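You operate a simulated robot arm through the tools that you are given. There is no shell and no other tool.

You run a simulated robot arm. Do the job below in one go: nothing can be reset, and whatever is moved stays where it is left.

## Task
Warm the black tin at 40 till its dot turns green.
Fine: leave the dial at 40, switch the hot plate off and put the tin in the white bench tray.

It is judged by the outcome, as a careful person would: the job done as asked, and still so three seconds after it is handed in. It fails if anything else is knocked over, pushed out of place, dropped, spilled or broken.

## Robot
A 7-joint arm with a two-finger parallel gripper, fixed in place. Base frame: the origin is at the foot of the arm, x ahead of it, y to its left, z up; the work surface is at about z = 880. Readings come in mm, degrees, newtons and seconds.
Its first joint turns from -166.0 to 166.0 degrees. Payload 4.4 kg.
Tool frame: the origin (TCP) lies between the finger pads and is the grasp point; the fingertips stand 23 mm ahead of it; z points along the fingers, y is the line along which they close. The gripper opens to 94 mm. The fingers are 38 mm wide and 10 mm thick; the gripper's body (54 by 96 mm) begins 39 mm behind the TCP.
Orientation is told as [roll, pitch, yaw] about the base's x, y, z axes, in that order, counted from this pose: with the fingers straight down and closing along the base's y, the tool's x points along the base's -x, its y along +y and its z along -z.

## Interface
- The arm moves only by the tool arm_command. Its argument "plan" is one flat list of numbers, 7 for each row, row after row: the turn, a rotation vector about the tool's x, y, z in degrees, then the shift along the tool's x, y, z in cm, then the closure, from 0 (fully open) to 1 (shut). In form: [wx, wy, wz, x, y, z, grip, wx, wy, wz, x, y, z, grip, ...]. A call has 1 to 20 rows; each row is the pose to reach, as a shift and turn from the pose commanded when the call began, along the tool's axes at that moment. Rows are played at 5 a second. More than 50 mm and 8.6 degrees between two rows, or a gripper value outside its range, and nothing of the call is played. A pose out of reach is approached as far as the arm can. The call stops where the force on the tool passes 40 N (or 10 N more than at its start, if that is more) or the arm is blocked; 0.2 s more then pass. Each finger travels about 72 mm/s and halts on what it meets, pressing with about 41 N; the grip force reading is that of the motor and also rises with nothing between the fingers. The clock runs only during rows and for 0.2 s after the last one: add rows that repeat a pose to give the fingers time. It gives the time, the measured TCP pose, the force on the tool (base axes), the opening and the grip force at its end, in the units of the frame above (readings bear some noise), with the torque about the TCP (base axes, N m) and any sound that the robot's microphone picked up, and new pictures: "show" is both (left out), scene, wrist or none.
- Cameras (640 x 400 px; columns grow to the right, rows downward): "scene" is fixed at [51.4, -501.9, 1635.7]; the picture's right is [0.68, -0.73, 0.00], its down [-0.30, -0.28, -0.91] and it looks along [0.66, 0.62, -0.41] (base axes); focal length 333 px, centre (320, 200). "wrist" rides on the gripper at [86, 16, -74] in the tool frame; the picture's right is [-0.18, 0.98, 0.00], its down [-0.58, -0.11, -0.81] and it looks along [-0.79, -0.15, 0.59] (tool axes); focal length 243 px, centre (320, 200). There is no depth. A picture from a camera that has moved, and an enlarged one, comes with that camera's place and axes in the base frame and with its lens.
- zoom(camera, box): a new picture of the part [left, top, right, bottom] of that camera's present view, enlarged. No time passes.
- sign_off(): hands the job in; it is judged then, once.

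Places have to be worked out from the pictures, the camera data and where the tool is seen. Open the gripper and draw the arm clear of the work before you hand the job in, unless the task says otherwise.

The tools are called after ">>>" as name(argument=value, ...) on one line, values as JSON. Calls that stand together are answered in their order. arm_command: Moves the arm, as the interface text tells. Its arguments: {"type":"object","properties":{"plan":{"type":"array"},"show":{"type":"string","enum":["both","scene","wrist","none"]}},"required":["plan"]} The other tools are called the same way: zoom (camera, box) takes an enlarged picture of a part of a camera's view; sign_off () hands the job in.

At the start:

```text
time: 0.0
tcp_pos: [559.1, 620.2, 1190.0]
ee_rot: [0.0, 0.1, 0.0]
force: [-0.8, 0.3, -0.1]
moment: [0.01, -0.02, -0.01]
opening: 94.1
grasp_force: 0.2
```

scene: 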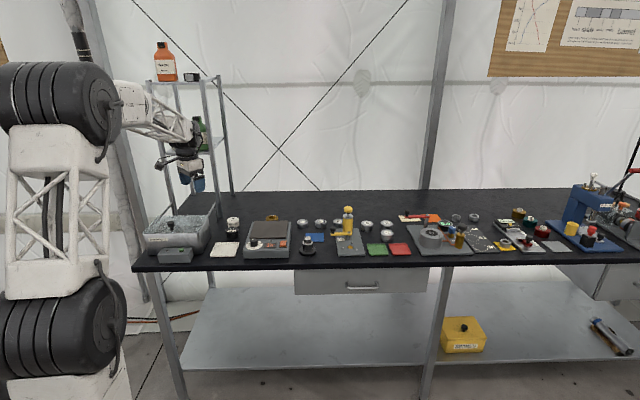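
wrist: 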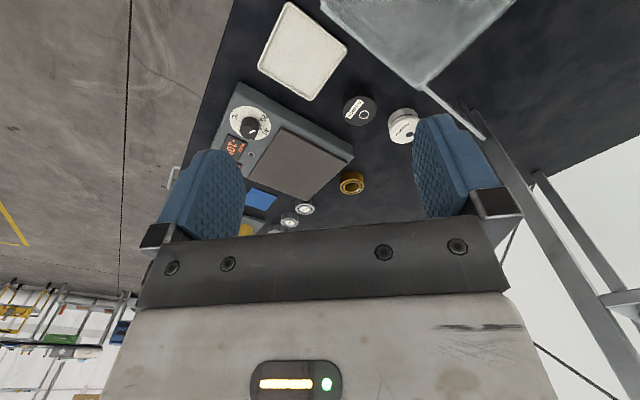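

I'll look closer at the hot plate and nearby items before moving.

>>> zoom(camera="scene", box=[130, 190, 330, 290])

>>> zoom(camera="wrist", box=[200, 0, 440, 240])

>>> zoom(camera="scene", box=[300, 190, 500, 290])

```text
3.20 times, centred on (230, 240) of scene
camera zoom: at [51.4, -501.9, 1635.7], right [0.68, -0.73, 0.0], down [-0.3, -0.28, -0.91], along [0.66, 0.62, -0.41], focal length 1067 px, centre (608, 72)
```

zoom: 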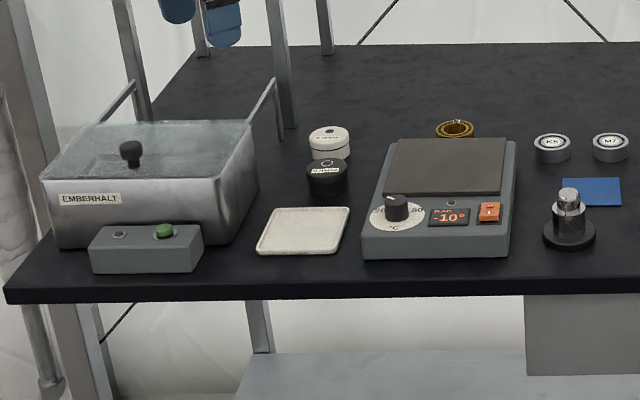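

```text
1.67 times, centred on (320, 120) of wrist
camera zoom: at [473.7, 637.0, 1264.0], right [0.18, 0.98, 0.0], down [0.58, -0.11, 0.81], along [0.79, -0.15, -0.59], focal length 404 px, centre (320, 333)
```

zoom: 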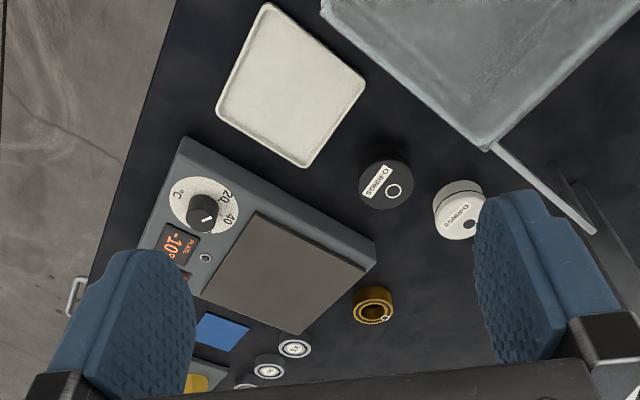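

```text
3.20 times, centred on (400, 240) of scene
camera zoom: at [51.4, -501.9, 1635.7], right [0.68, -0.73, 0.0], down [-0.3, -0.28, -0.91], along [0.66, 0.62, -0.41], focal length 1067 px, centre (64, 72)
```

zoom: 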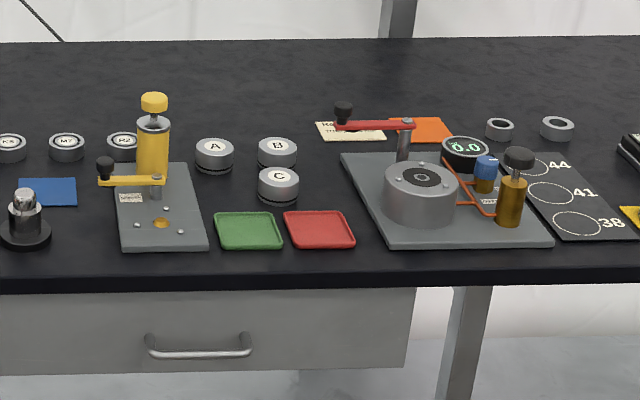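

Zooming further on the hot plate's panel and the tins.

>>> zoom(camera="scene", box=[240, 230, 300, 268])

>>> zoom(camera="wrist", box=[210, 80, 290, 180])

>>> zoom(camera="wrist", box=[320, 70, 440, 200])

>>> zoom(camera="scene", box=[200, 210, 260, 260])

```text
10.53 times, centred on (270, 249) of scene
camera zoom: at [51.4, -501.9, 1635.7], right [0.68, -0.73, 0.0], down [-0.3, -0.28, -0.91], along [0.66, 0.62, -0.41], focal length 3509 px, centre (846, -316)
```

zoom: 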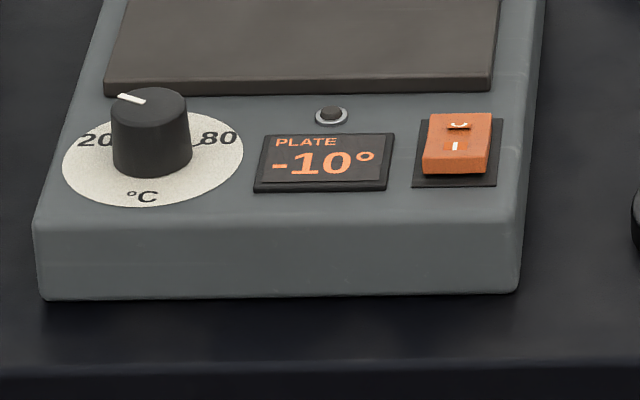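

```text
4.00 times, centred on (250, 130) of wrist
camera zoom: at [473.7, 637.0, 1264.0], right [0.18, 0.98, 0.0], down [0.58, -0.11, 0.81], along [0.79, -0.15, -0.59], focal length 970 px, centre (600, 480)
```

zoom: 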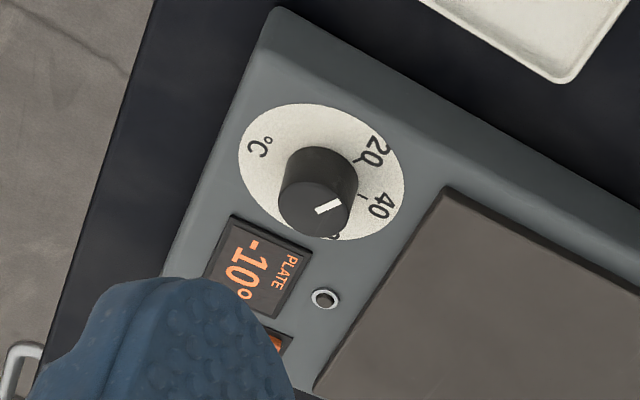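

```text
3.08 times, centred on (380, 135) of wrist
camera zoom: at [473.7, 637.0, 1264.0], right [0.18, 0.98, 0.0], down [0.58, -0.11, 0.81], along [0.79, -0.15, -0.59], focal length 746 px, centre (135, 400)
```

zoom: 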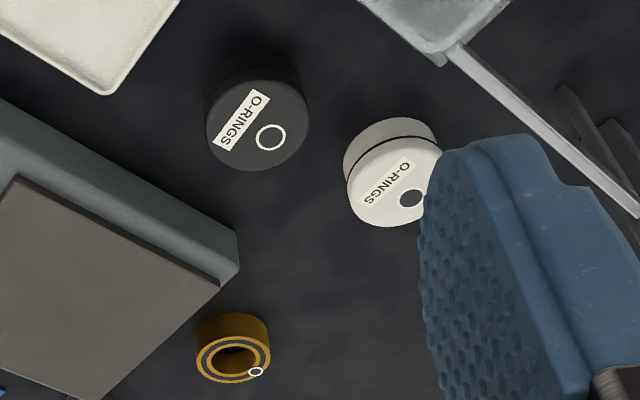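

```text
8.00 times, centred on (230, 235) of scene
camera zoom: at [51.4, -501.9, 1635.7], right [0.68, -0.73, 0.0], down [-0.3, -0.28, -0.91], along [0.66, 0.62, -0.41], focal length 2666 px, centre (1040, -80)
```

zoom: 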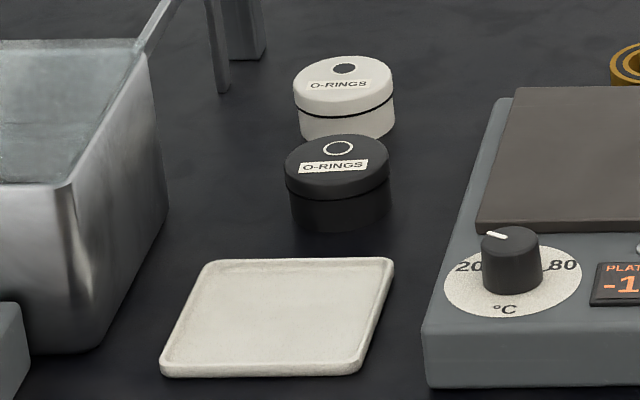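

The black tin (empty ring, label "O-RINGS") sits near (712, 658), the hot plate's dial near (706, 477) pointing at about 20, and the white tray near (635, 590). I'll turn the wrist camera along the bench's depth direction, staying high above, to read the dial and switch.

>>> arm_command(plan=[0, 0, -7.4, -1.35, -3.33, 0.67, 0, 0, 0, -14.8, -2.7, -6.67, 1.33, 0, 0, 0, -22.2, -4.05, -10, 2, 0, 0, 0, -29.6, -5.4, -13.33, 2.67, 0, 0, 0, -37, -6.75, -16.67, 3.33, 0, 0, 0, -44, -8.1, -20, 4, 0])

```text
time: 1.4
tcp_pos: [641.2, 419.6, 1147.3]
ee_rot: [0.0, 0.0, 44.1]
force: [0.6, 1.0, 0.3]
moment: [0.06, 0.0, -0.02]
opening: 93.8
grasp_force: 0.1
camera wrist: at [567.4, 372.1, 1222.3], right [-0.55, 0.83, 0.0], down [0.49, 0.33, 0.81], along [0.67, 0.44, -0.59], focal length 243 px, centre (320, 200)
```

scene: 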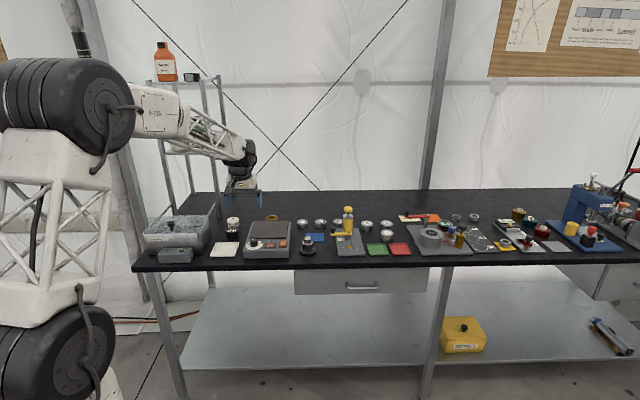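
wrist: 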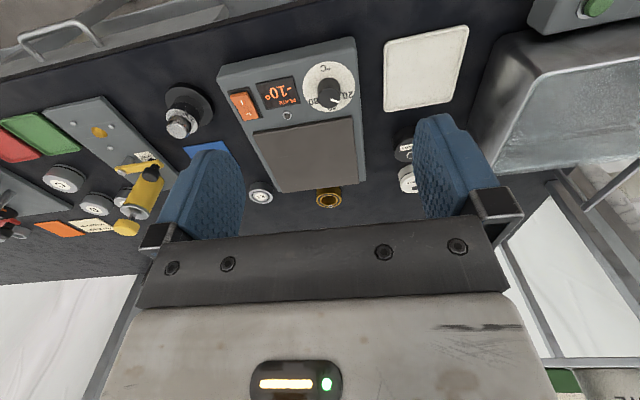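

The camera now looks squarely at the hot plate; I'll enlarge the panel, the plate and the tray.

>>> zoom(camera="wrist", box=[210, 40, 370, 140])

>>> zoom(camera="wrist", box=[290, 55, 370, 125])

>>> zoom(camera="wrist", box=[220, 70, 310, 140])

>>> zoom(camera="wrist", box=[200, 20, 500, 220])

```text
4.00 times, centred on (290, 90) of wrist
camera zoom: at [567.4, 372.1, 1222.3], right [-0.55, 0.83, 0.0], down [0.49, 0.33, 0.81], along [0.67, 0.44, -0.59], focal length 970 px, centre (440, 640)
```

zoom: 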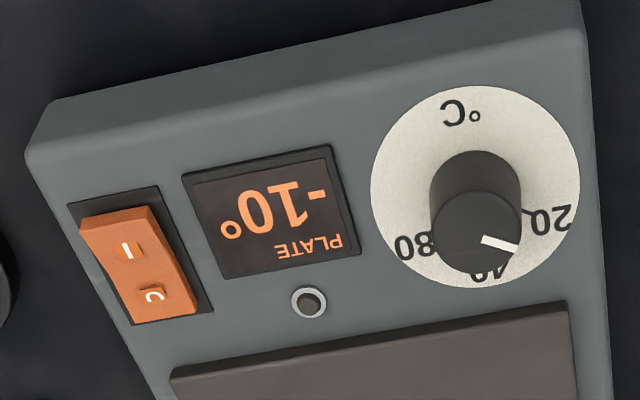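

```text
5.71 times, centred on (330, 90) of wrist
camera zoom: at [567.4, 372.1, 1222.3], right [-0.55, 0.83, 0.0], down [0.49, 0.33, 0.81], along [0.67, 0.44, -0.59], focal length 1386 px, centre (263, 829)
```

zoom: 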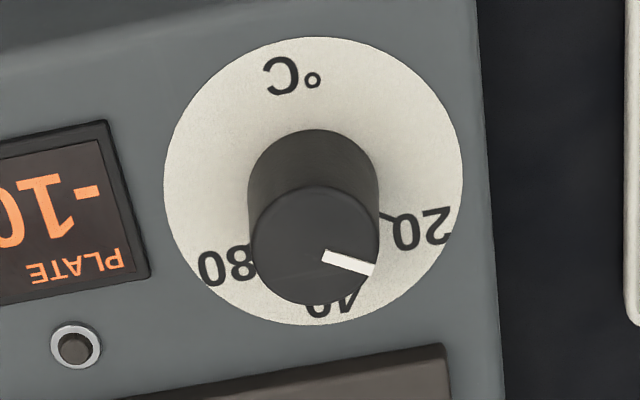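

```text
5.71 times, centred on (265, 105) of wrist
camera zoom: at [567.4, 372.1, 1222.3], right [-0.55, 0.83, 0.0], down [0.49, 0.33, 0.81], along [0.67, 0.44, -0.59], focal length 1386 px, centre (634, 743)
```

zoom: 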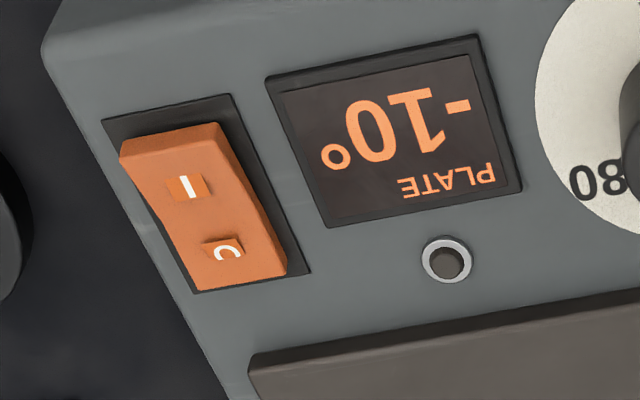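

```text
2.00 times, centred on (350, 120) of wrist
camera zoom: at [567.4, 372.1, 1222.3], right [-0.55, 0.83, 0.0], down [0.49, 0.33, 0.81], along [0.67, 0.44, -0.59], focal length 485 px, centre (260, 360)
```

zoom: 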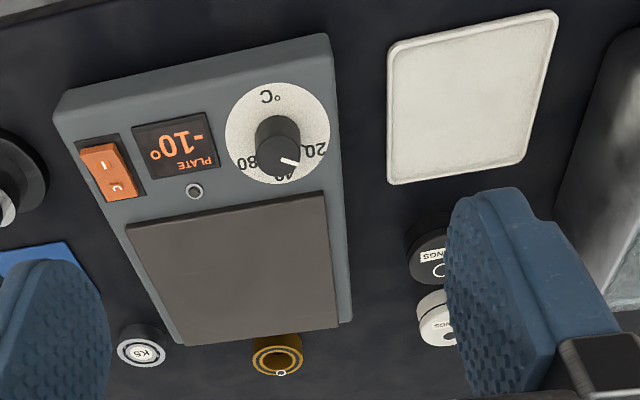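

The dial reads about 20 (labels: 20 on the left, 40 straight to the back, 80 on the right), and the rocker is at O (I side raised). The knob centre works out at about (701, 474), with its top near z=942. I'll move above the knob with the fingers partly closed.

>>> arm_command(plan=[0, 0, 0, -2.0, -0.06, 3.7, 0.2, 0, 0, 0, -4.0, -0.12, 7.4, 0.4, 0, 0, 0, -6.0, -0.19, 11.1, 0.45, 0, 0, 0, -8.08, -0.25, 14.7, 0.45, 0, 0, 0, -8.08, -0.25, 14.7, 0.45])

```text
time: 2.6
tcp_pos: [700.2, 475.5, 1001.8]
ee_rot: [0.0, 0.0, 44.0]
force: [0.2, 0.5, 0.1]
moment: [-0.04, 0.0, -0.02]
opening: 51.5
grasp_force: 0.0
camera wrist: at [627.1, 426.7, 1076.3], right [-0.55, 0.84, 0.0], down [0.49, 0.33, 0.81], along [0.67, 0.44, -0.59], focal length 243 px, centre (320, 200)
```

scene: 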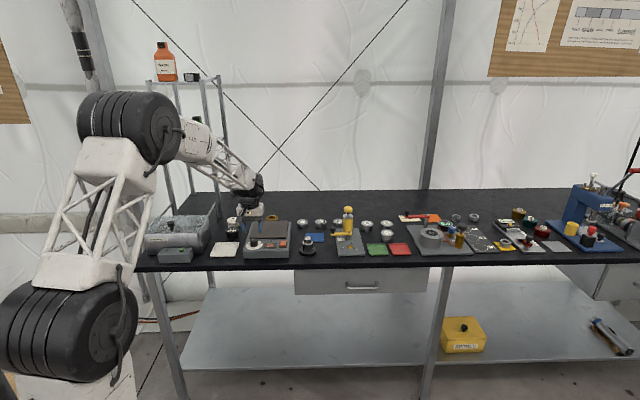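
wrist: 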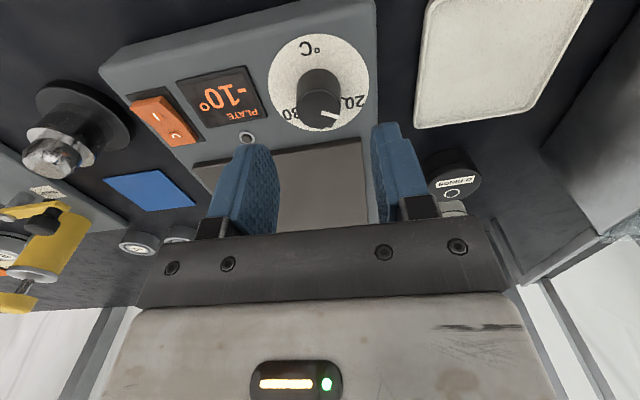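

The knob is directly below, within a couple of mm. I'll descend so the fingertips stop a few mm above the panel and grip the knob.

>>> arm_command(plan=[0, 0, 0, 0.1, 0, 2.5, 0.45, 0, 0, 0, 0.1, 0, 4.5, 0.45, 0, 0, 0, 0.1, 0, 5.8, 0.45, 0, 0, 0, 0.1, 0, 5.8, 0.6, 0, 0, 0, 0.1, 0, 5.8, 0.75, 0, 0, 0, 0.1, 0, 5.8, 0.8])

```text
time: 4.0
tcp_pos: [701.6, 474.1, 945.6]
ee_rot: [0.0, 0.1, 44.0]
force: [-1.6, 4.8, 1.5]
moment: [0.35, -0.2, 0.02]
opening: 29.4
grasp_force: 45.2
camera wrist: at [627.9, 425.7, 1019.8], right [-0.55, 0.83, 0.0], down [0.49, 0.33, 0.81], along [0.67, 0.44, -0.59], focal length 243 px, centre (320, 200)
```

scene: 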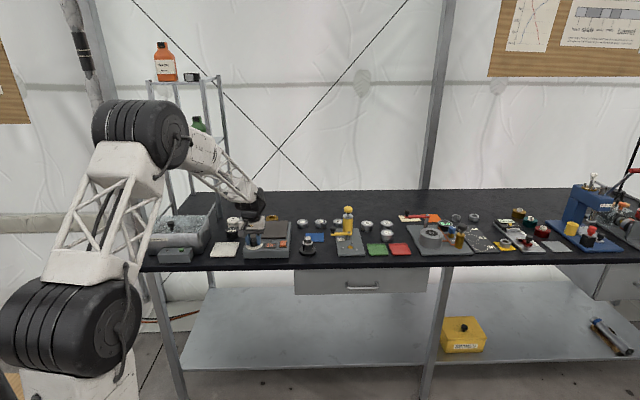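
wrist: 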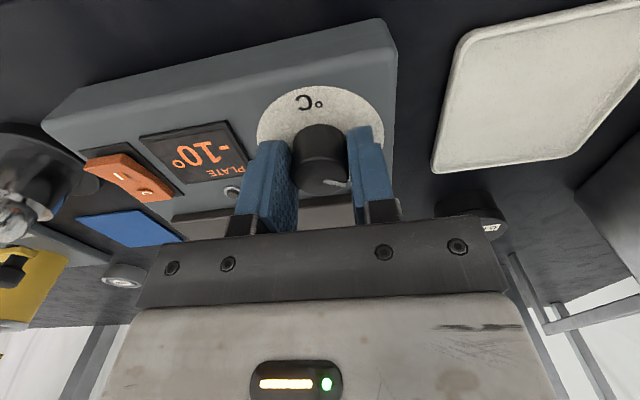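

The knob is gripped at a 29 mm opening. I'll now turn it clockwise in small steps, about 56° first.

>>> arm_command(plan=[0, 0, 7, 0, 0, 0, 0.8, 0, 0, 14, 0, 0, 0, 0.8, 0, 0, 21, 0, 0, 0, 0.8, 0, 0, 28, 0, 0, 0, 0.8, 0, 0, 35, 0, 0, 0, 0.8, 0, 0, 42, 0, 0, 0, 0.8, 0, 0, 49, 0, 0, 0, 0.8, 0, 0, 56, 0, 0, 0, 0.8, 0, 0, 56, 0, 0, 0, 0.8])

```text
time: 5.8
tcp_pos: [700.2, 475.1, 944.7]
ee_rot: [0.1, -0.1, -10.6]
force: [3.6, 4.3, -2.9]
moment: [0.13, -0.24, 0.04]
opening: 29.4
grasp_force: 44.8
stopped in row 9: the force on the tool passed its limit at 42 N (the readings are from after the stop); the commanded pose is now the measured one
camera wrist: at [618.8, 507.0, 1019.7], right [0.36, 0.93, 0.0], down [0.55, -0.22, 0.81], along [0.75, -0.29, -0.59], focal length 243 px, centre (320, 200)
```

scene: 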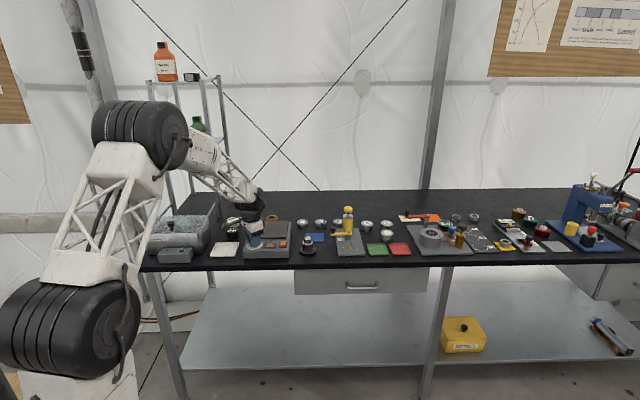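
wrist: 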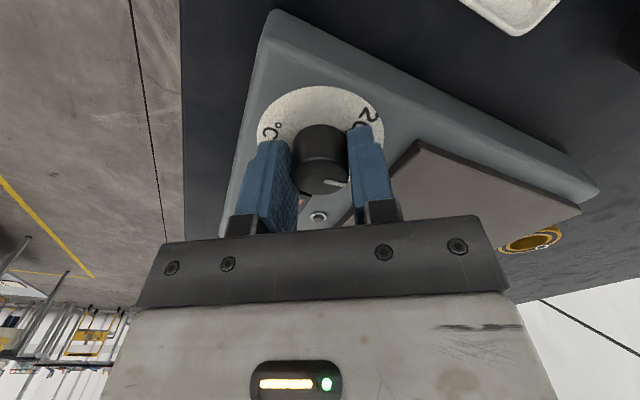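

The turn stopped after about 55° on a brief side load, and the forces are small again now. I'll release, rise straight up, and check the pointer.

>>> arm_command(plan=[0, 0, 0, 0, 0, 0, 0.6, 0, 0, 0, 0, 0, 0, 0.5, 0, 0, 0, 0, 0, 0, 0.5, 0, 0, 0, 0, 0, -3, 0.5, 0, 0, 0, 0, 0, -7, 0.5, 0, 0, 0, 2, 0, -10, 0.5])

>>> zoom(camera="scene", box=[240, 220, 300, 268])

>>> zoom(camera="wrist", box=[240, 40, 400, 160])

```text
time: 7.2
tcp_pos: [680.5, 479.1, 1044.8]
ee_rot: [0.1, 0.1, -10.7]
force: [-0.3, 1.4, 0.2]
moment: [0.0, -0.01, -0.03]
opening: 47.1
grasp_force: 0.1
camera wrist: at [599.0, 511.3, 1120.1], right [0.36, 0.93, 0.0], down [0.55, -0.22, 0.81], along [0.75, -0.29, -0.59], focal length 243 px, centre (320, 200)
```

scene: 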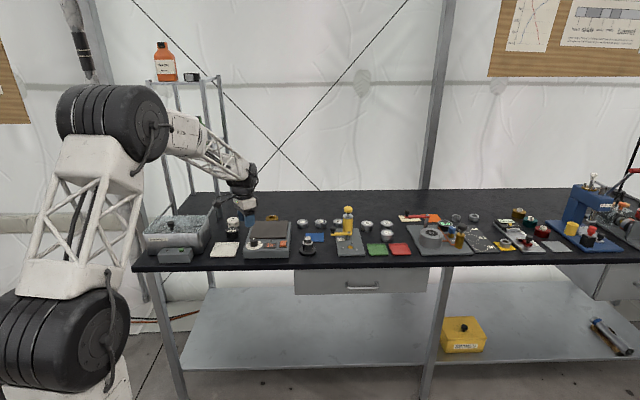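
wrist: 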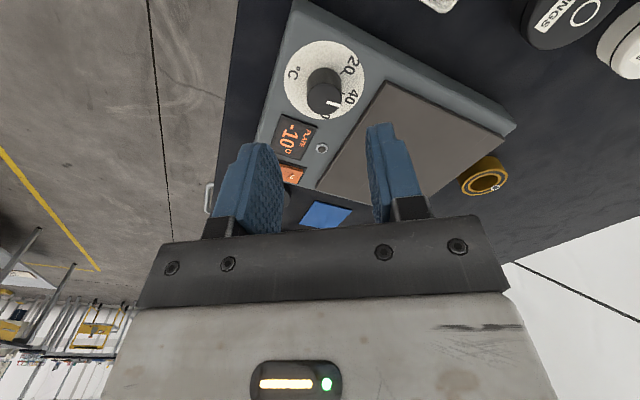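

```text
8.33 times, centred on (270, 244) of scene
camera zoom: at [51.4, -501.9, 1635.7], right [0.68, -0.73, 0.0], down [-0.3, -0.28, -0.91], along [0.66, 0.62, -0.41], focal length 2778 px, centre (737, -167)
```

zoom: 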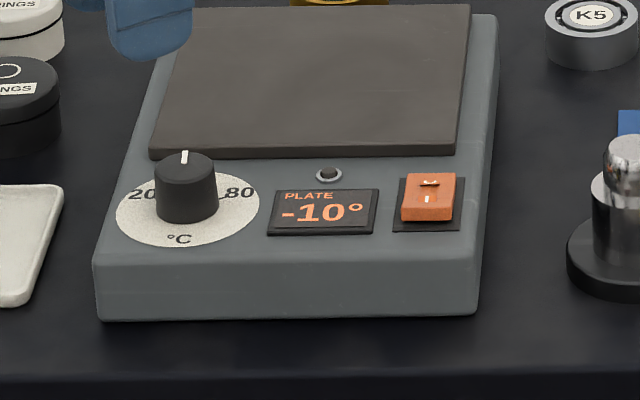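

```text
3.33 times, centred on (320, 100) of wrist
camera zoom: at [599.0, 511.3, 1120.1], right [0.36, 0.93, 0.0], down [0.55, -0.22, 0.81], along [0.75, -0.29, -0.59], focal length 809 px, centre (320, 533)
```

zoom: 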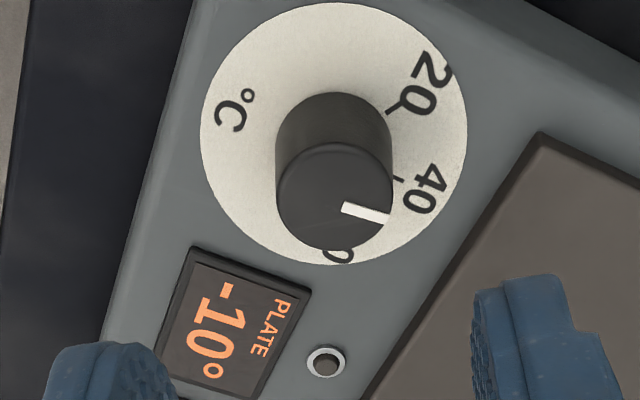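

The pointer is close to 40 but still looks a few degrees short (left of it). I'll zoom in more to measure.

>>> zoom(camera="scene", box=[248, 232, 272, 252])

>>> zoom(camera="wrist", box=[280, 35, 370, 125])

```text
16.00 times, centred on (260, 242) of scene
camera zoom: at [51.4, -501.9, 1635.7], right [0.68, -0.73, 0.0], down [-0.3, -0.28, -0.91], along [0.66, 0.62, -0.41], focal length 5333 px, centre (1280, -472)
```

zoom: 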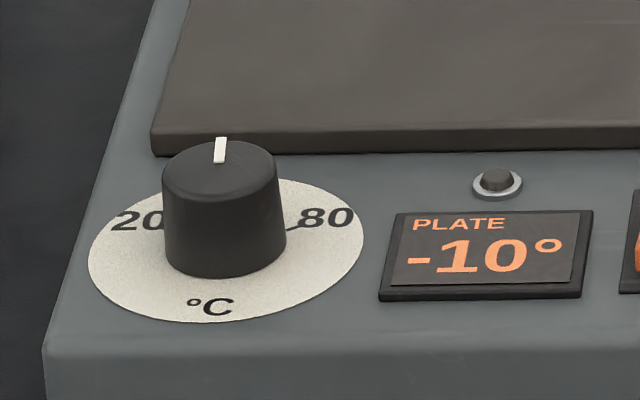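

```text
4.44 times, centred on (325, 80) of wrist
camera zoom: at [599.0, 511.3, 1120.1], right [0.36, 0.93, 0.0], down [0.55, -0.22, 0.81], along [0.75, -0.29, -0.59], focal length 1078 px, centre (298, 733)
```

zoom: 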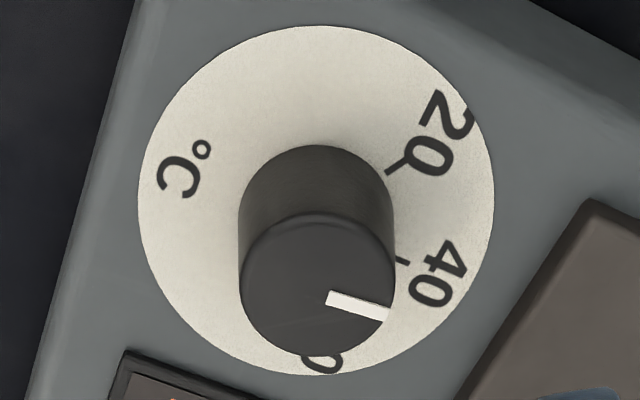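

Both views put the pointer roughly 5° short of 40 (I turned 54.6° of a 60° step). I'll regrip the knob, nudge it 5.5° further clockwise, release and rise.

>>> arm_command(plan=[0, 0, 0, -2, 0, 3, 0.5, 0, 0, 0, -2, 0, 7, 0.5, 0, 0, 0, -2, 0, 9, 0.5, 0, 0, 0, -2, 0, 9.9, 0.5, 0, 0, 0, -2, 0, 9.9, 0.65, 0, 0, 0, -2, 0, 9.9, 0.75, 0, 0, 0, -2, 0, 9.9, 0.8, 0, 0, 3, -2, 0, 9.9, 0.8, 0, 0, 5.5, -2, 0, 9.9, 0.8, 0, 0, 5.5, -2, 0, 9.9, 0.8, 0, 0, 5.5, -2, 0, 9.9, 0.6, 0, 0, 5.5, -2, 0, 9.9, 0.5, 0, 0, 5.5, -2, 0, 9.9, 0.5, 0, 0, 5.5, -2, 0, 7, 0.5, 0, 0, 5.5, -2, 0, 3, 0.5, 0, 0, 0, 0, 0, 0, 0.5])

>>> zoom(camera="scene", box=[248, 232, 272, 252])

>>> zoom(camera="wrist", box=[280, 35, 370, 125])

```text
time: 10.6
tcp_pos: [680.3, 479.4, 1047.0]
ee_rot: [0.2, 0.0, -10.7]
force: [-0.1, -0.3, 0.3]
moment: [0.01, -0.02, 0.0]
opening: 46.7
grasp_force: 0.0
camera wrist: at [598.5, 510.6, 1120.7], right [0.36, 0.93, 0.0], down [0.55, -0.22, 0.81], along [0.75, -0.29, -0.59], focal length 243 px, centre (320, 200)
```

scene: 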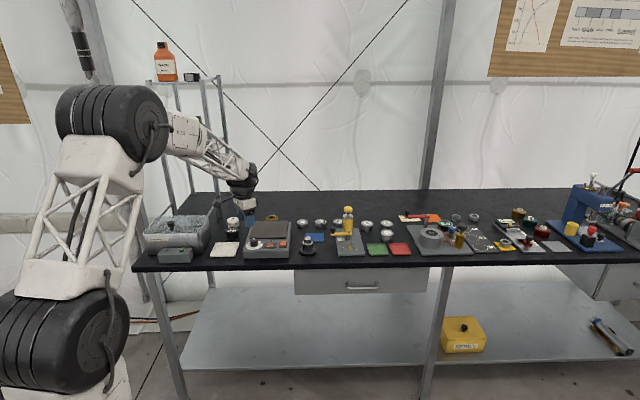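
wrist: 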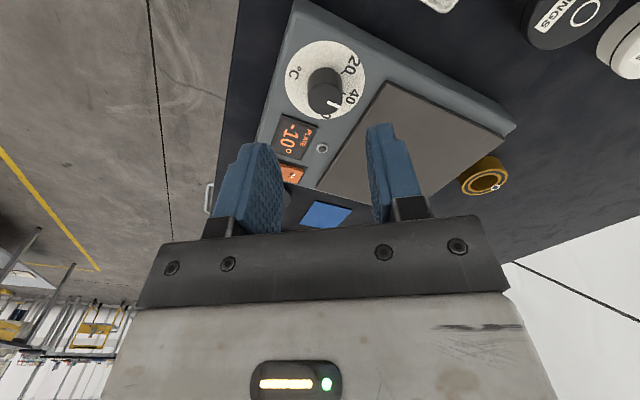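

```text
16.00 times, centred on (260, 242) of scene
camera zoom: at [51.4, -501.9, 1635.7], right [0.68, -0.73, 0.0], down [-0.3, -0.28, -0.91], along [0.66, 0.62, -0.41], focal length 5333 px, centre (1280, -472)
```

zoom: 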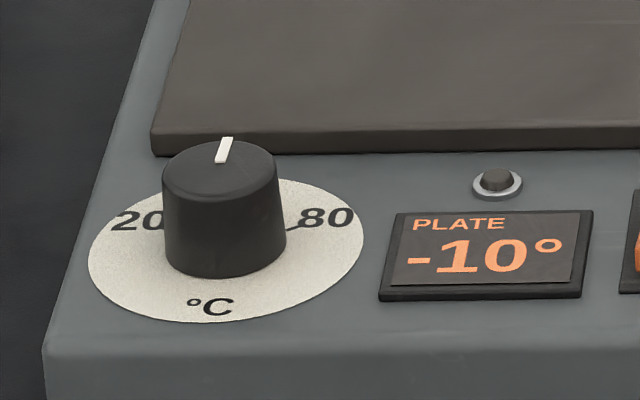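

```text
4.44 times, centred on (325, 80) of wrist
camera zoom: at [598.5, 510.6, 1120.7], right [0.36, 0.93, 0.0], down [0.55, -0.22, 0.81], along [0.75, -0.29, -0.59], focal length 1078 px, centre (298, 733)
```

zoom: 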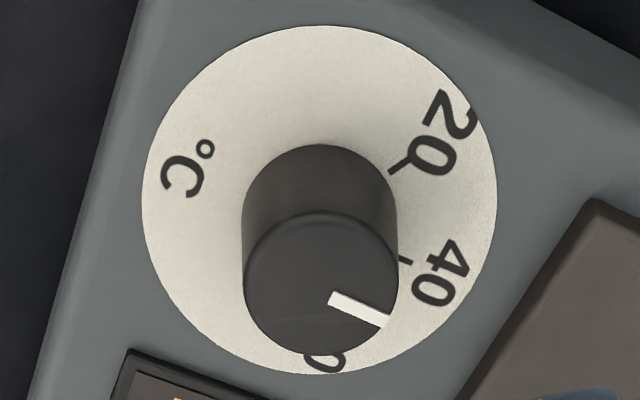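

The pointer is now near 40 but possibly a touch past it. I'll take a near-overhead view aligned with the plate's axis to judge it precisely.

>>> arm_command(plan=[0, 0, -7.4, -0.5, 0.39, 0.2, 0.5, 0, 0, -14.8, -1.0, 0.79, 0.5, 0.5, 0, 0, -22.1, -1.52, 1.18, 1.0, 0.5, 0, 0, -29.5, -2.02, 1.57, 1.8, 0.5, 0, 0, -36.8, -2.53, 1.97, 2.6, 0.5, 0, 0, -44.2, -3.03, 2.36, 3.5, 0.5, 0, 0, -51.6, -3.54, 2.75, 4.4, 0.5, 0, 0, -59, -4.05, 3.15, 5.2, 0.5, 0, 0, -66.3, -4.55, 3.54, 6.0, 0.5], show="wrist")

>>> zoom(camera="wrist", box=[240, 0, 400, 110])

```text
time: 12.6
tcp_pos: [732.4, 506.1, 985.3]
ee_rot: [0.0, -0.1, 55.7]
force: [0.0, -1.1, 0.2]
moment: [0.02, 0.02, 0.02]
opening: 46.8
grasp_force: 0.1
camera wrist: at [670.2, 442.6, 1059.2], right [-0.71, 0.71, 0.0], down [0.42, 0.42, 0.81], along [0.57, 0.57, -0.59], focal length 243 px, centre (320, 200)
```

wrist: 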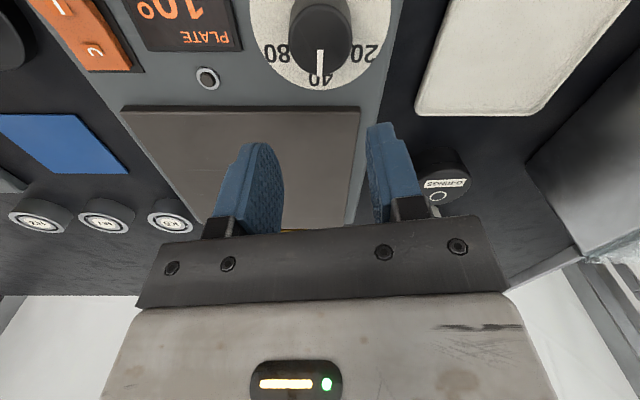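

```text
3.64 times, centred on (320, 55) of wrist
camera zoom: at [670.2, 442.6, 1059.2], right [-0.71, 0.71, 0.0], down [0.42, 0.42, 0.81], along [0.57, 0.57, -0.59], focal length 882 px, centre (320, 727)
```

zoom: 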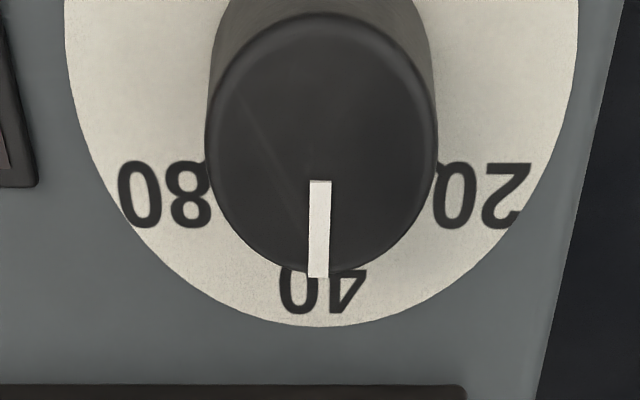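

From overhead the pointer lies on 40, within a degree or so. Next I'll rise and move over toward the black tin, keeping clear of everything, to locate it precisely.

>>> arm_command(plan=[0, 0, 0, 0, 0, -4.5, 0.3, 0, 0, 3, -0.8, 3.0, -8, 0.1, 0, 0, 6, -1.6, 6.5, -9.4, 0, 0, 0, 9, -2.4, 9.5, -9.4, 0, 0, 0, 10.6, -3.16, 12.1, -9.4, 0], show="both")

>>> zoom(camera="wrist", box=[240, 40, 440, 200])

```text
time: 13.8
tcp_pos: [650.6, 602.0, 1077.9]
ee_rot: [0.1, -0.1, 45.0]
force: [-0.3, -0.8, 0.4]
moment: [-0.01, -0.01, 0.0]
opening: 93.8
grasp_force: 0.2
camera wrist: at [578.4, 551.2, 1152.8], right [-0.56, 0.83, 0.0], down [0.49, 0.33, 0.81], along [0.67, 0.46, -0.59], focal length 243 px, centre (320, 200)
```

scene: 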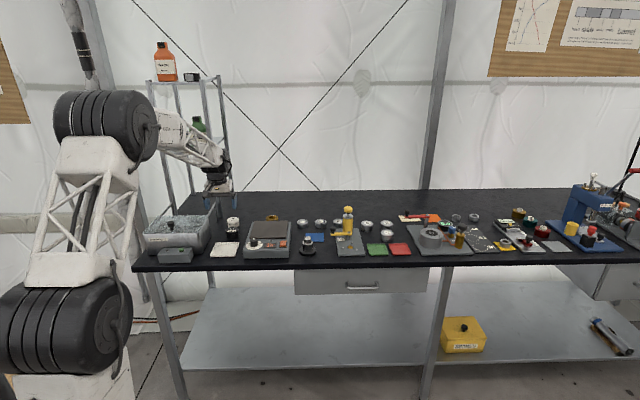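
wrist: 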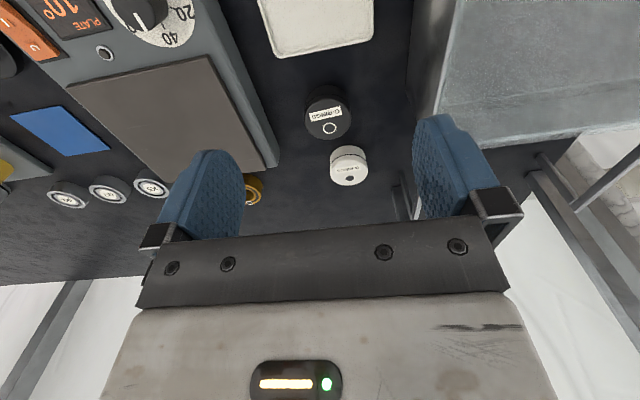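

```text
2.50 times, centred on (340, 120) of wrist
camera zoom: at [578.4, 551.2, 1152.8], right [-0.56, 0.83, 0.0], down [0.49, 0.33, 0.81], along [0.67, 0.46, -0.59], focal length 606 px, centre (270, 400)
```

zoom: 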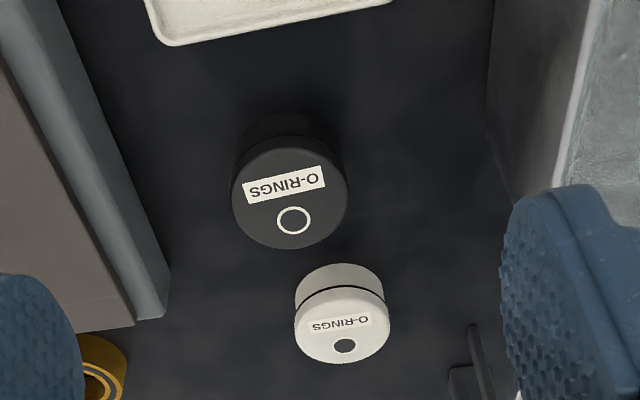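

Combining the three views, the black tin is centred near (717, 657), about 54 mm across, with its top near z=909. I'll hover above it with the fingers at about 78 mm, closing along the bench direction, clear of the white tin behind.

>>> arm_command(plan=[0, 0, 0, -2.9, -0.25, 2.5, 0.1, 0, 0, 0, -5.8, -0.5, 5, 0.17, 0, 0, 0, -8.68, -0.76, 7.5, 0.17, 0, 0, 0, -8.68, -0.76, 9.0, 0.17, 0, 0, 0, -8.68, -0.76, 9.0, 0.17], show="both")

>>> zoom(camera="scene", box=[190, 180, 290, 270])

```text
time: 15.0
tcp_pos: [717.4, 655.1, 987.6]
ee_rot: [0.0, -0.2, 45.0]
force: [0.5, -0.2, -0.2]
moment: [-0.01, 0.01, 0.02]
opening: 77.9
grasp_force: 0.1
camera wrist: at [644.5, 606.3, 1062.2], right [-0.56, 0.83, 0.0], down [0.49, 0.33, 0.81], along [0.67, 0.46, -0.59], focal length 243 px, centre (320, 200)
```

scene: 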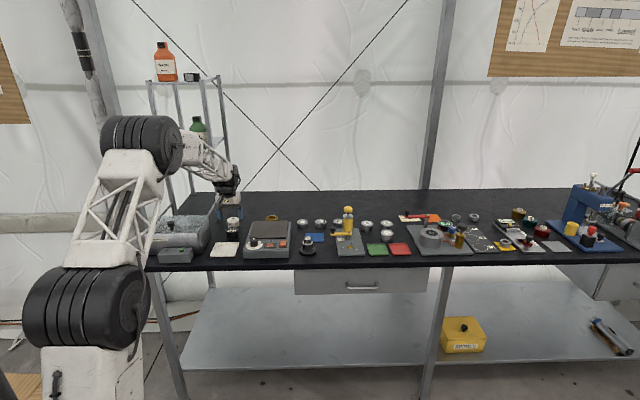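
wrist: 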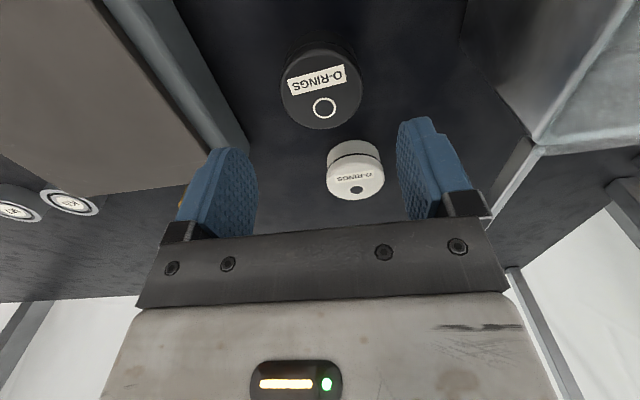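

```text
4.44 times, centred on (240, 225) of scene
camera zoom: at [51.4, -501.9, 1635.7], right [0.68, -0.73, 0.0], down [-0.3, -0.28, -0.91], along [0.66, 0.62, -0.41], focal length 1481 px, centre (676, 89)
```

zoom: 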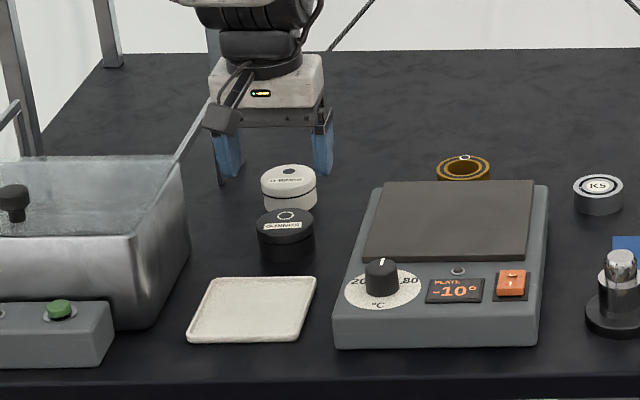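

The tin is centred under the gripper (about 2 mm off along the closing line). I'll descend until the fingertips are just above the bench and close on it.

>>> arm_command(plan=[0, 0, 0, 0, 0.1, 2.5, 0.17, 0, 0, 0, 0, 0.1, 5, 0.17, 0, 0, 0, 0, 0.1, 6.8, 0.17, 0, 0, 0, 0, 0.1, 8.0, 0.17, 0, 0, 0, 0, 0.1, 8.0, 0.25, 0, 0, 0, 0, 0.1, 8.0, 0.35, 0, 0, 0, 0, 0.1, 8.0, 0.45, 0, 0, 0, 0, 0.1, 8.0, 0.5], show="both")

>>> zoom(camera="scene", box=[190, 180, 290, 270])

```text
time: 16.8
tcp_pos: [716.4, 654.8, 908.5]
ee_rot: [-0.1, -0.1, 45.0]
force: [-0.1, -0.5, -0.7]
moment: [-0.03, 0.0, 0.02]
opening: 54.6
grasp_force: 41.5
camera wrist: at [644.7, 606.0, 983.9], right [-0.56, 0.83, 0.0], down [0.49, 0.33, 0.81], along [0.67, 0.46, -0.59], focal length 243 px, centre (320, 200)
```

scene: 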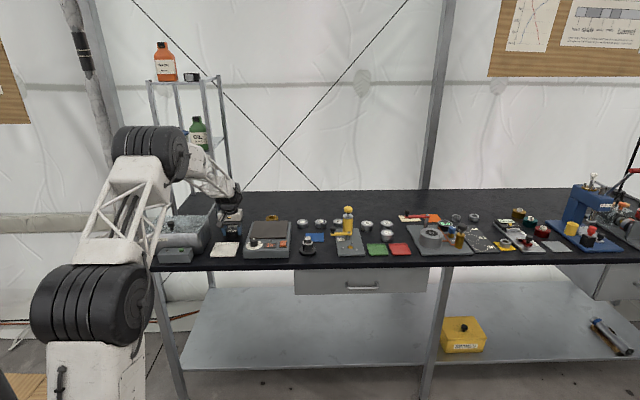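
wrist: 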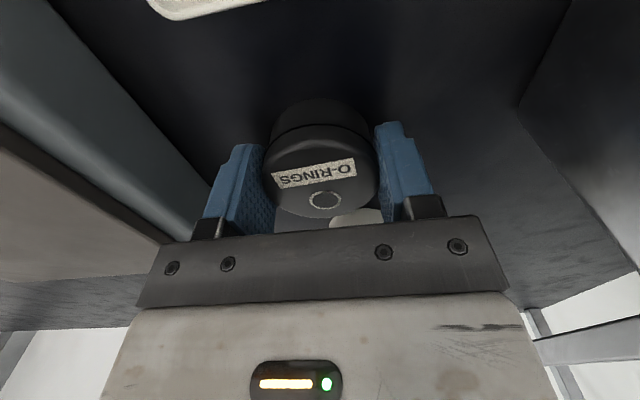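

```text
4.44 times, centred on (240, 225) of scene
camera zoom: at [51.4, -501.9, 1635.7], right [0.68, -0.73, 0.0], down [-0.3, -0.28, -0.91], along [0.66, 0.62, -0.41], focal length 1481 px, centre (676, 89)
```

zoom: 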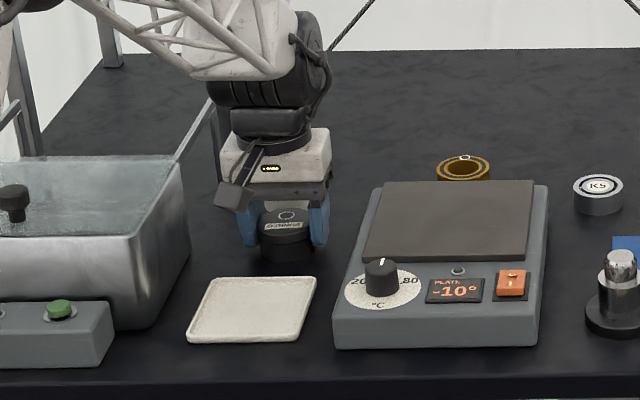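

The tin is held at 54.6 mm. I'll lift it, carry it over the front-centre part of the heating plate near (812, 515) and stop just above the surface.

>>> arm_command(plan=[0, 0, 0, 0, 0, -2, 0.5, 0, 0, 0, 0, 0, -5.5, 0.5, 0, 0, 0, 0, 0, -9, 0.5, 0, 0, 0, 0.6, -3.3, -9.5, 0.5, 0, 0, 0, 1.2, -6.7, -9.5, 0.5, 0, 0, 0, 1.8, -10, -9.5, 0.5, 0, 0, 0, 2.5, -13.4, -9.5, 0.5, 0, 0, 0, 3.18, -16.7, -9.5, 0.5, 0, 0, 0, 3.18, -16.7, -7.5, 0.5, 0, 0, 0, 3.18, -16.7, -6, 0.5, 0, 0, 0, 3.18, -16.7, -5.3, 0.5], show="both")

>>> zoom(camera="scene", box=[230, 190, 310, 270])

>>> zoom(camera="wrist", box=[160, 20, 480, 240])

```text
time: 19.2
tcp_pos: [812.4, 514.2, 963.5]
ee_rot: [0.0, 0.0, 45.0]
force: [0.7, -0.7, -0.2]
moment: [-0.02, -0.01, 0.0]
opening: 47.0
grasp_force: 0.0
camera wrist: at [740.6, 465.3, 1037.4], right [-0.56, 0.83, 0.0], down [0.49, 0.33, 0.81], along [0.67, 0.46, -0.59], focal length 243 px, centre (320, 200)
```

scene: 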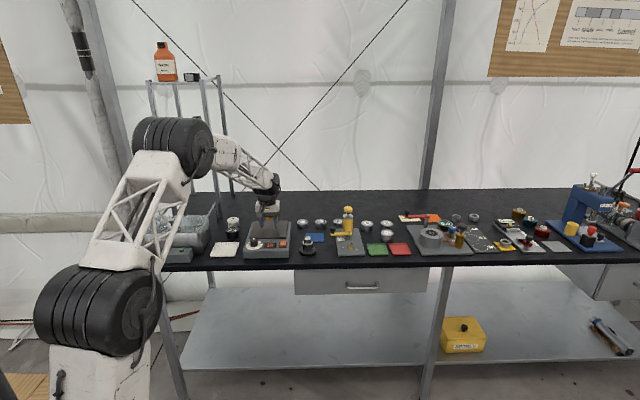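
wrist: 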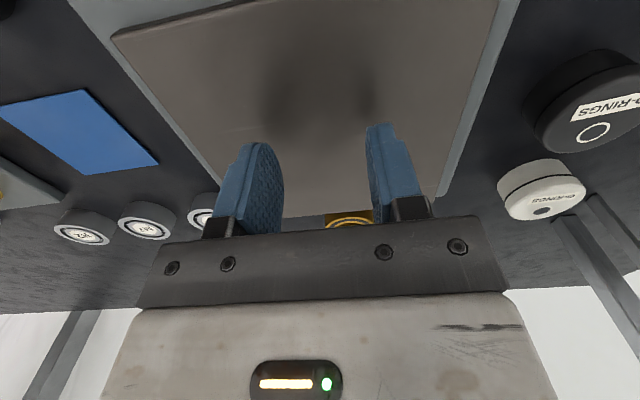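

```text
5.00 times, centred on (270, 230) of scene
camera zoom: at [51.4, -501.9, 1635.7], right [0.68, -0.73, 0.0], down [-0.3, -0.28, -0.91], along [0.66, 0.62, -0.41], focal length 1667 px, centre (570, 50)
```

zoom: 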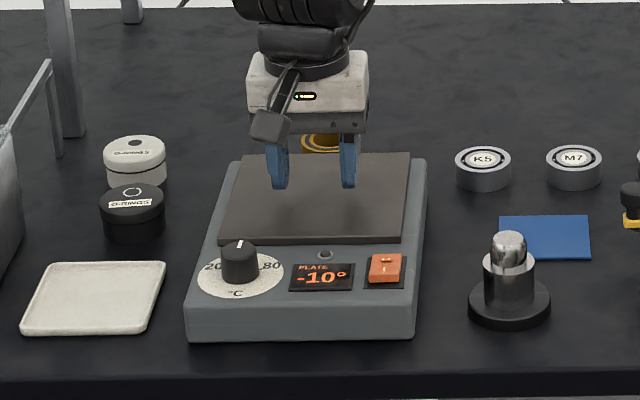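

```text
1.82 times, centred on (320, 130) of wrist
camera zoom: at [740.6, 465.3, 1037.4], right [-0.56, 0.83, 0.0], down [0.49, 0.33, 0.81], along [0.67, 0.46, -0.59], focal length 441 px, centre (320, 327)
```

zoom: 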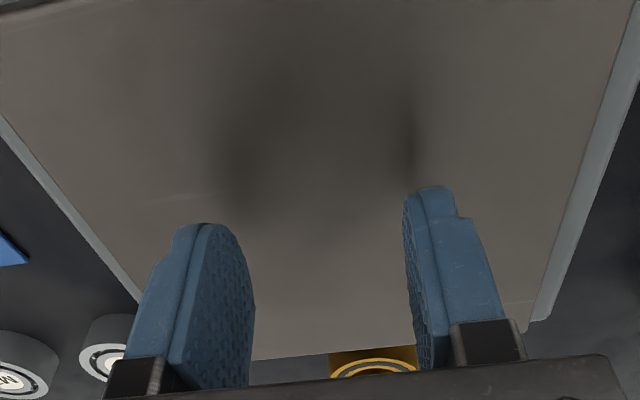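

The gripper reads 47 mm with nothing between the fingers — the tin slipped out at the start of the lift and still stands at its spot. I'll check its state closely.

>>> zoom(camera="scene", box=[200, 210, 260, 260])

>>> zoom(camera="wrist", box=[480, 30, 640, 230])

```text
8.00 times, centred on (230, 235) of scene
camera zoom: at [51.4, -501.9, 1635.7], right [0.68, -0.73, 0.0], down [-0.3, -0.28, -0.91], along [0.66, 0.62, -0.41], focal length 2666 px, centre (1040, -80)
```

zoom: 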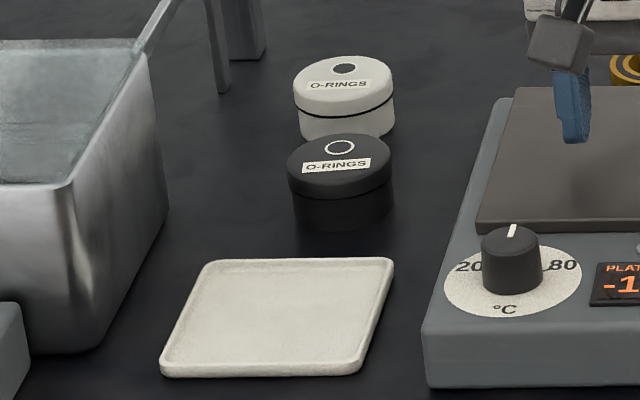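

```text
2.00 times, centred on (560, 130) of wrist
camera zoom: at [740.6, 465.3, 1037.4], right [-0.56, 0.83, 0.0], down [0.49, 0.33, 0.81], along [0.67, 0.46, -0.59], focal length 485 px, centre (-160, 340)
```

zoom: 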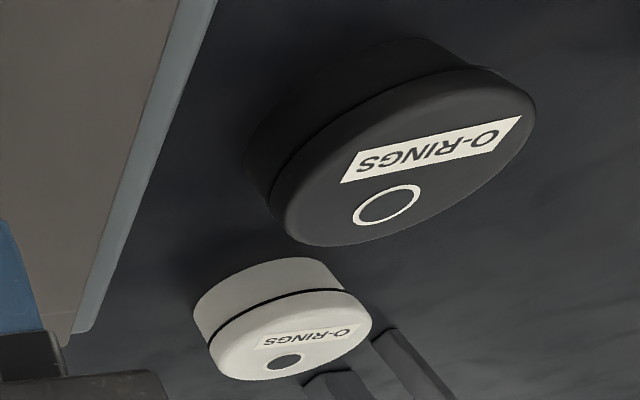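

The tin is intact, upright and only shifted about 1 mm. I'll go back up and over, hover above it, then descend with the fingers open for a fuller, firmer grip.

>>> arm_command(plan=[0, 0, 0, 0, 0, -3.7, 0.4, 0, 0, 0, -0.7, 3.4, -3.7, 0.17, 0, 0, 0, -1.4, 6.8, -3.7, 0.17, 0, 0, 0, -2.0, 10.2, -3.7, 0.17, 0, 0, 0, -2.7, 13.5, -3.7, 0.17, 0, 0, 0, -3.33, 16.7, -3.2, 0.17, 0, 0, 0, -3.33, 16.7, -1, 0.17, 0, 0, 0, -3.33, 16.7, 2, 0.17, 0, 0, 0, -3.33, 16.7, 4.2, 0.17, 0, 0, 0, -3.33, 16.7, 5.45, 0.17], show="wrist")

>>> zoom(camera="wrist", box=[200, 80, 440, 240])

>>> zoom(camera="scene", box=[200, 210, 260, 260])

```text
time: 21.4
tcp_pos: [717.7, 657.1, 908.0]
ee_rot: [0.0, -0.2, 44.8]
force: [0.4, -0.3, -0.1]
moment: [0.01, -0.03, -0.03]
opening: 78.0
grasp_force: 0.0
camera wrist: at [645.9, 607.3, 981.9], right [-0.56, 0.83, 0.0], down [0.49, 0.33, 0.81], along [0.67, 0.46, -0.59], focal length 243 px, centre (320, 200)
```

wrist: 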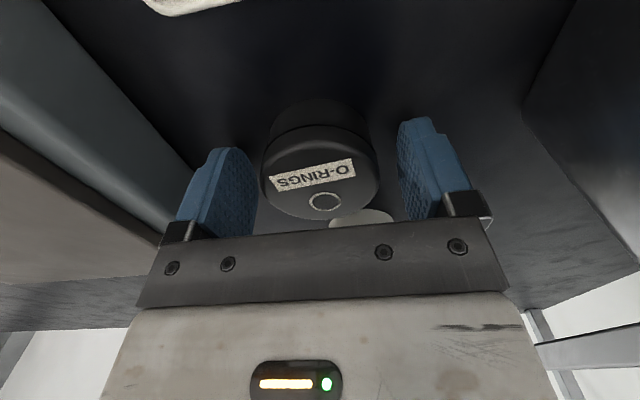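

```text
2.50 times, centred on (320, 160) of wrist
camera zoom: at [645.9, 607.3, 981.9], right [-0.56, 0.83, 0.0], down [0.49, 0.33, 0.81], along [0.67, 0.46, -0.59], focal length 606 px, centre (320, 300)
```

zoom: 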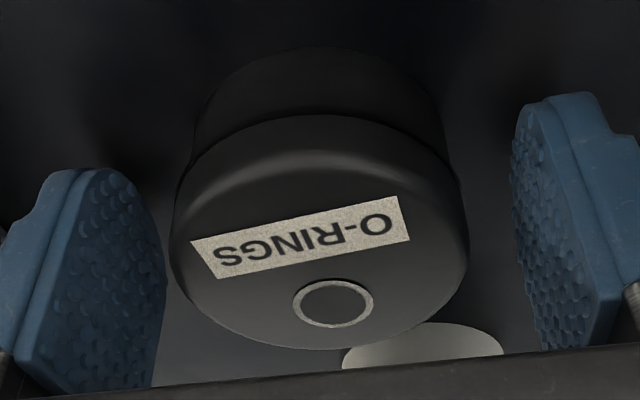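

```text
8.00 times, centred on (230, 235) of scene
camera zoom: at [51.4, -501.9, 1635.7], right [0.68, -0.73, 0.0], down [-0.3, -0.28, -0.91], along [0.66, 0.62, -0.41], focal length 2666 px, centre (1040, -80)
```

zoom: 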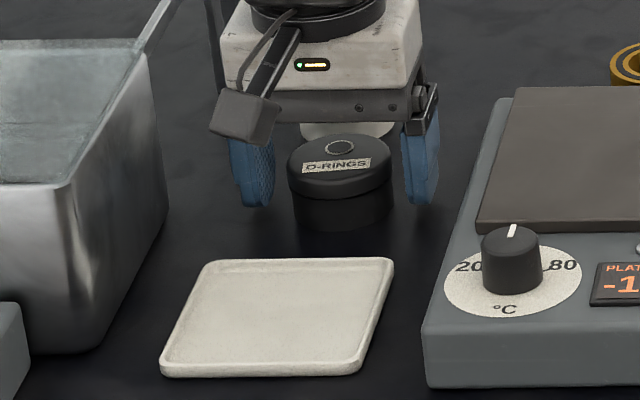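

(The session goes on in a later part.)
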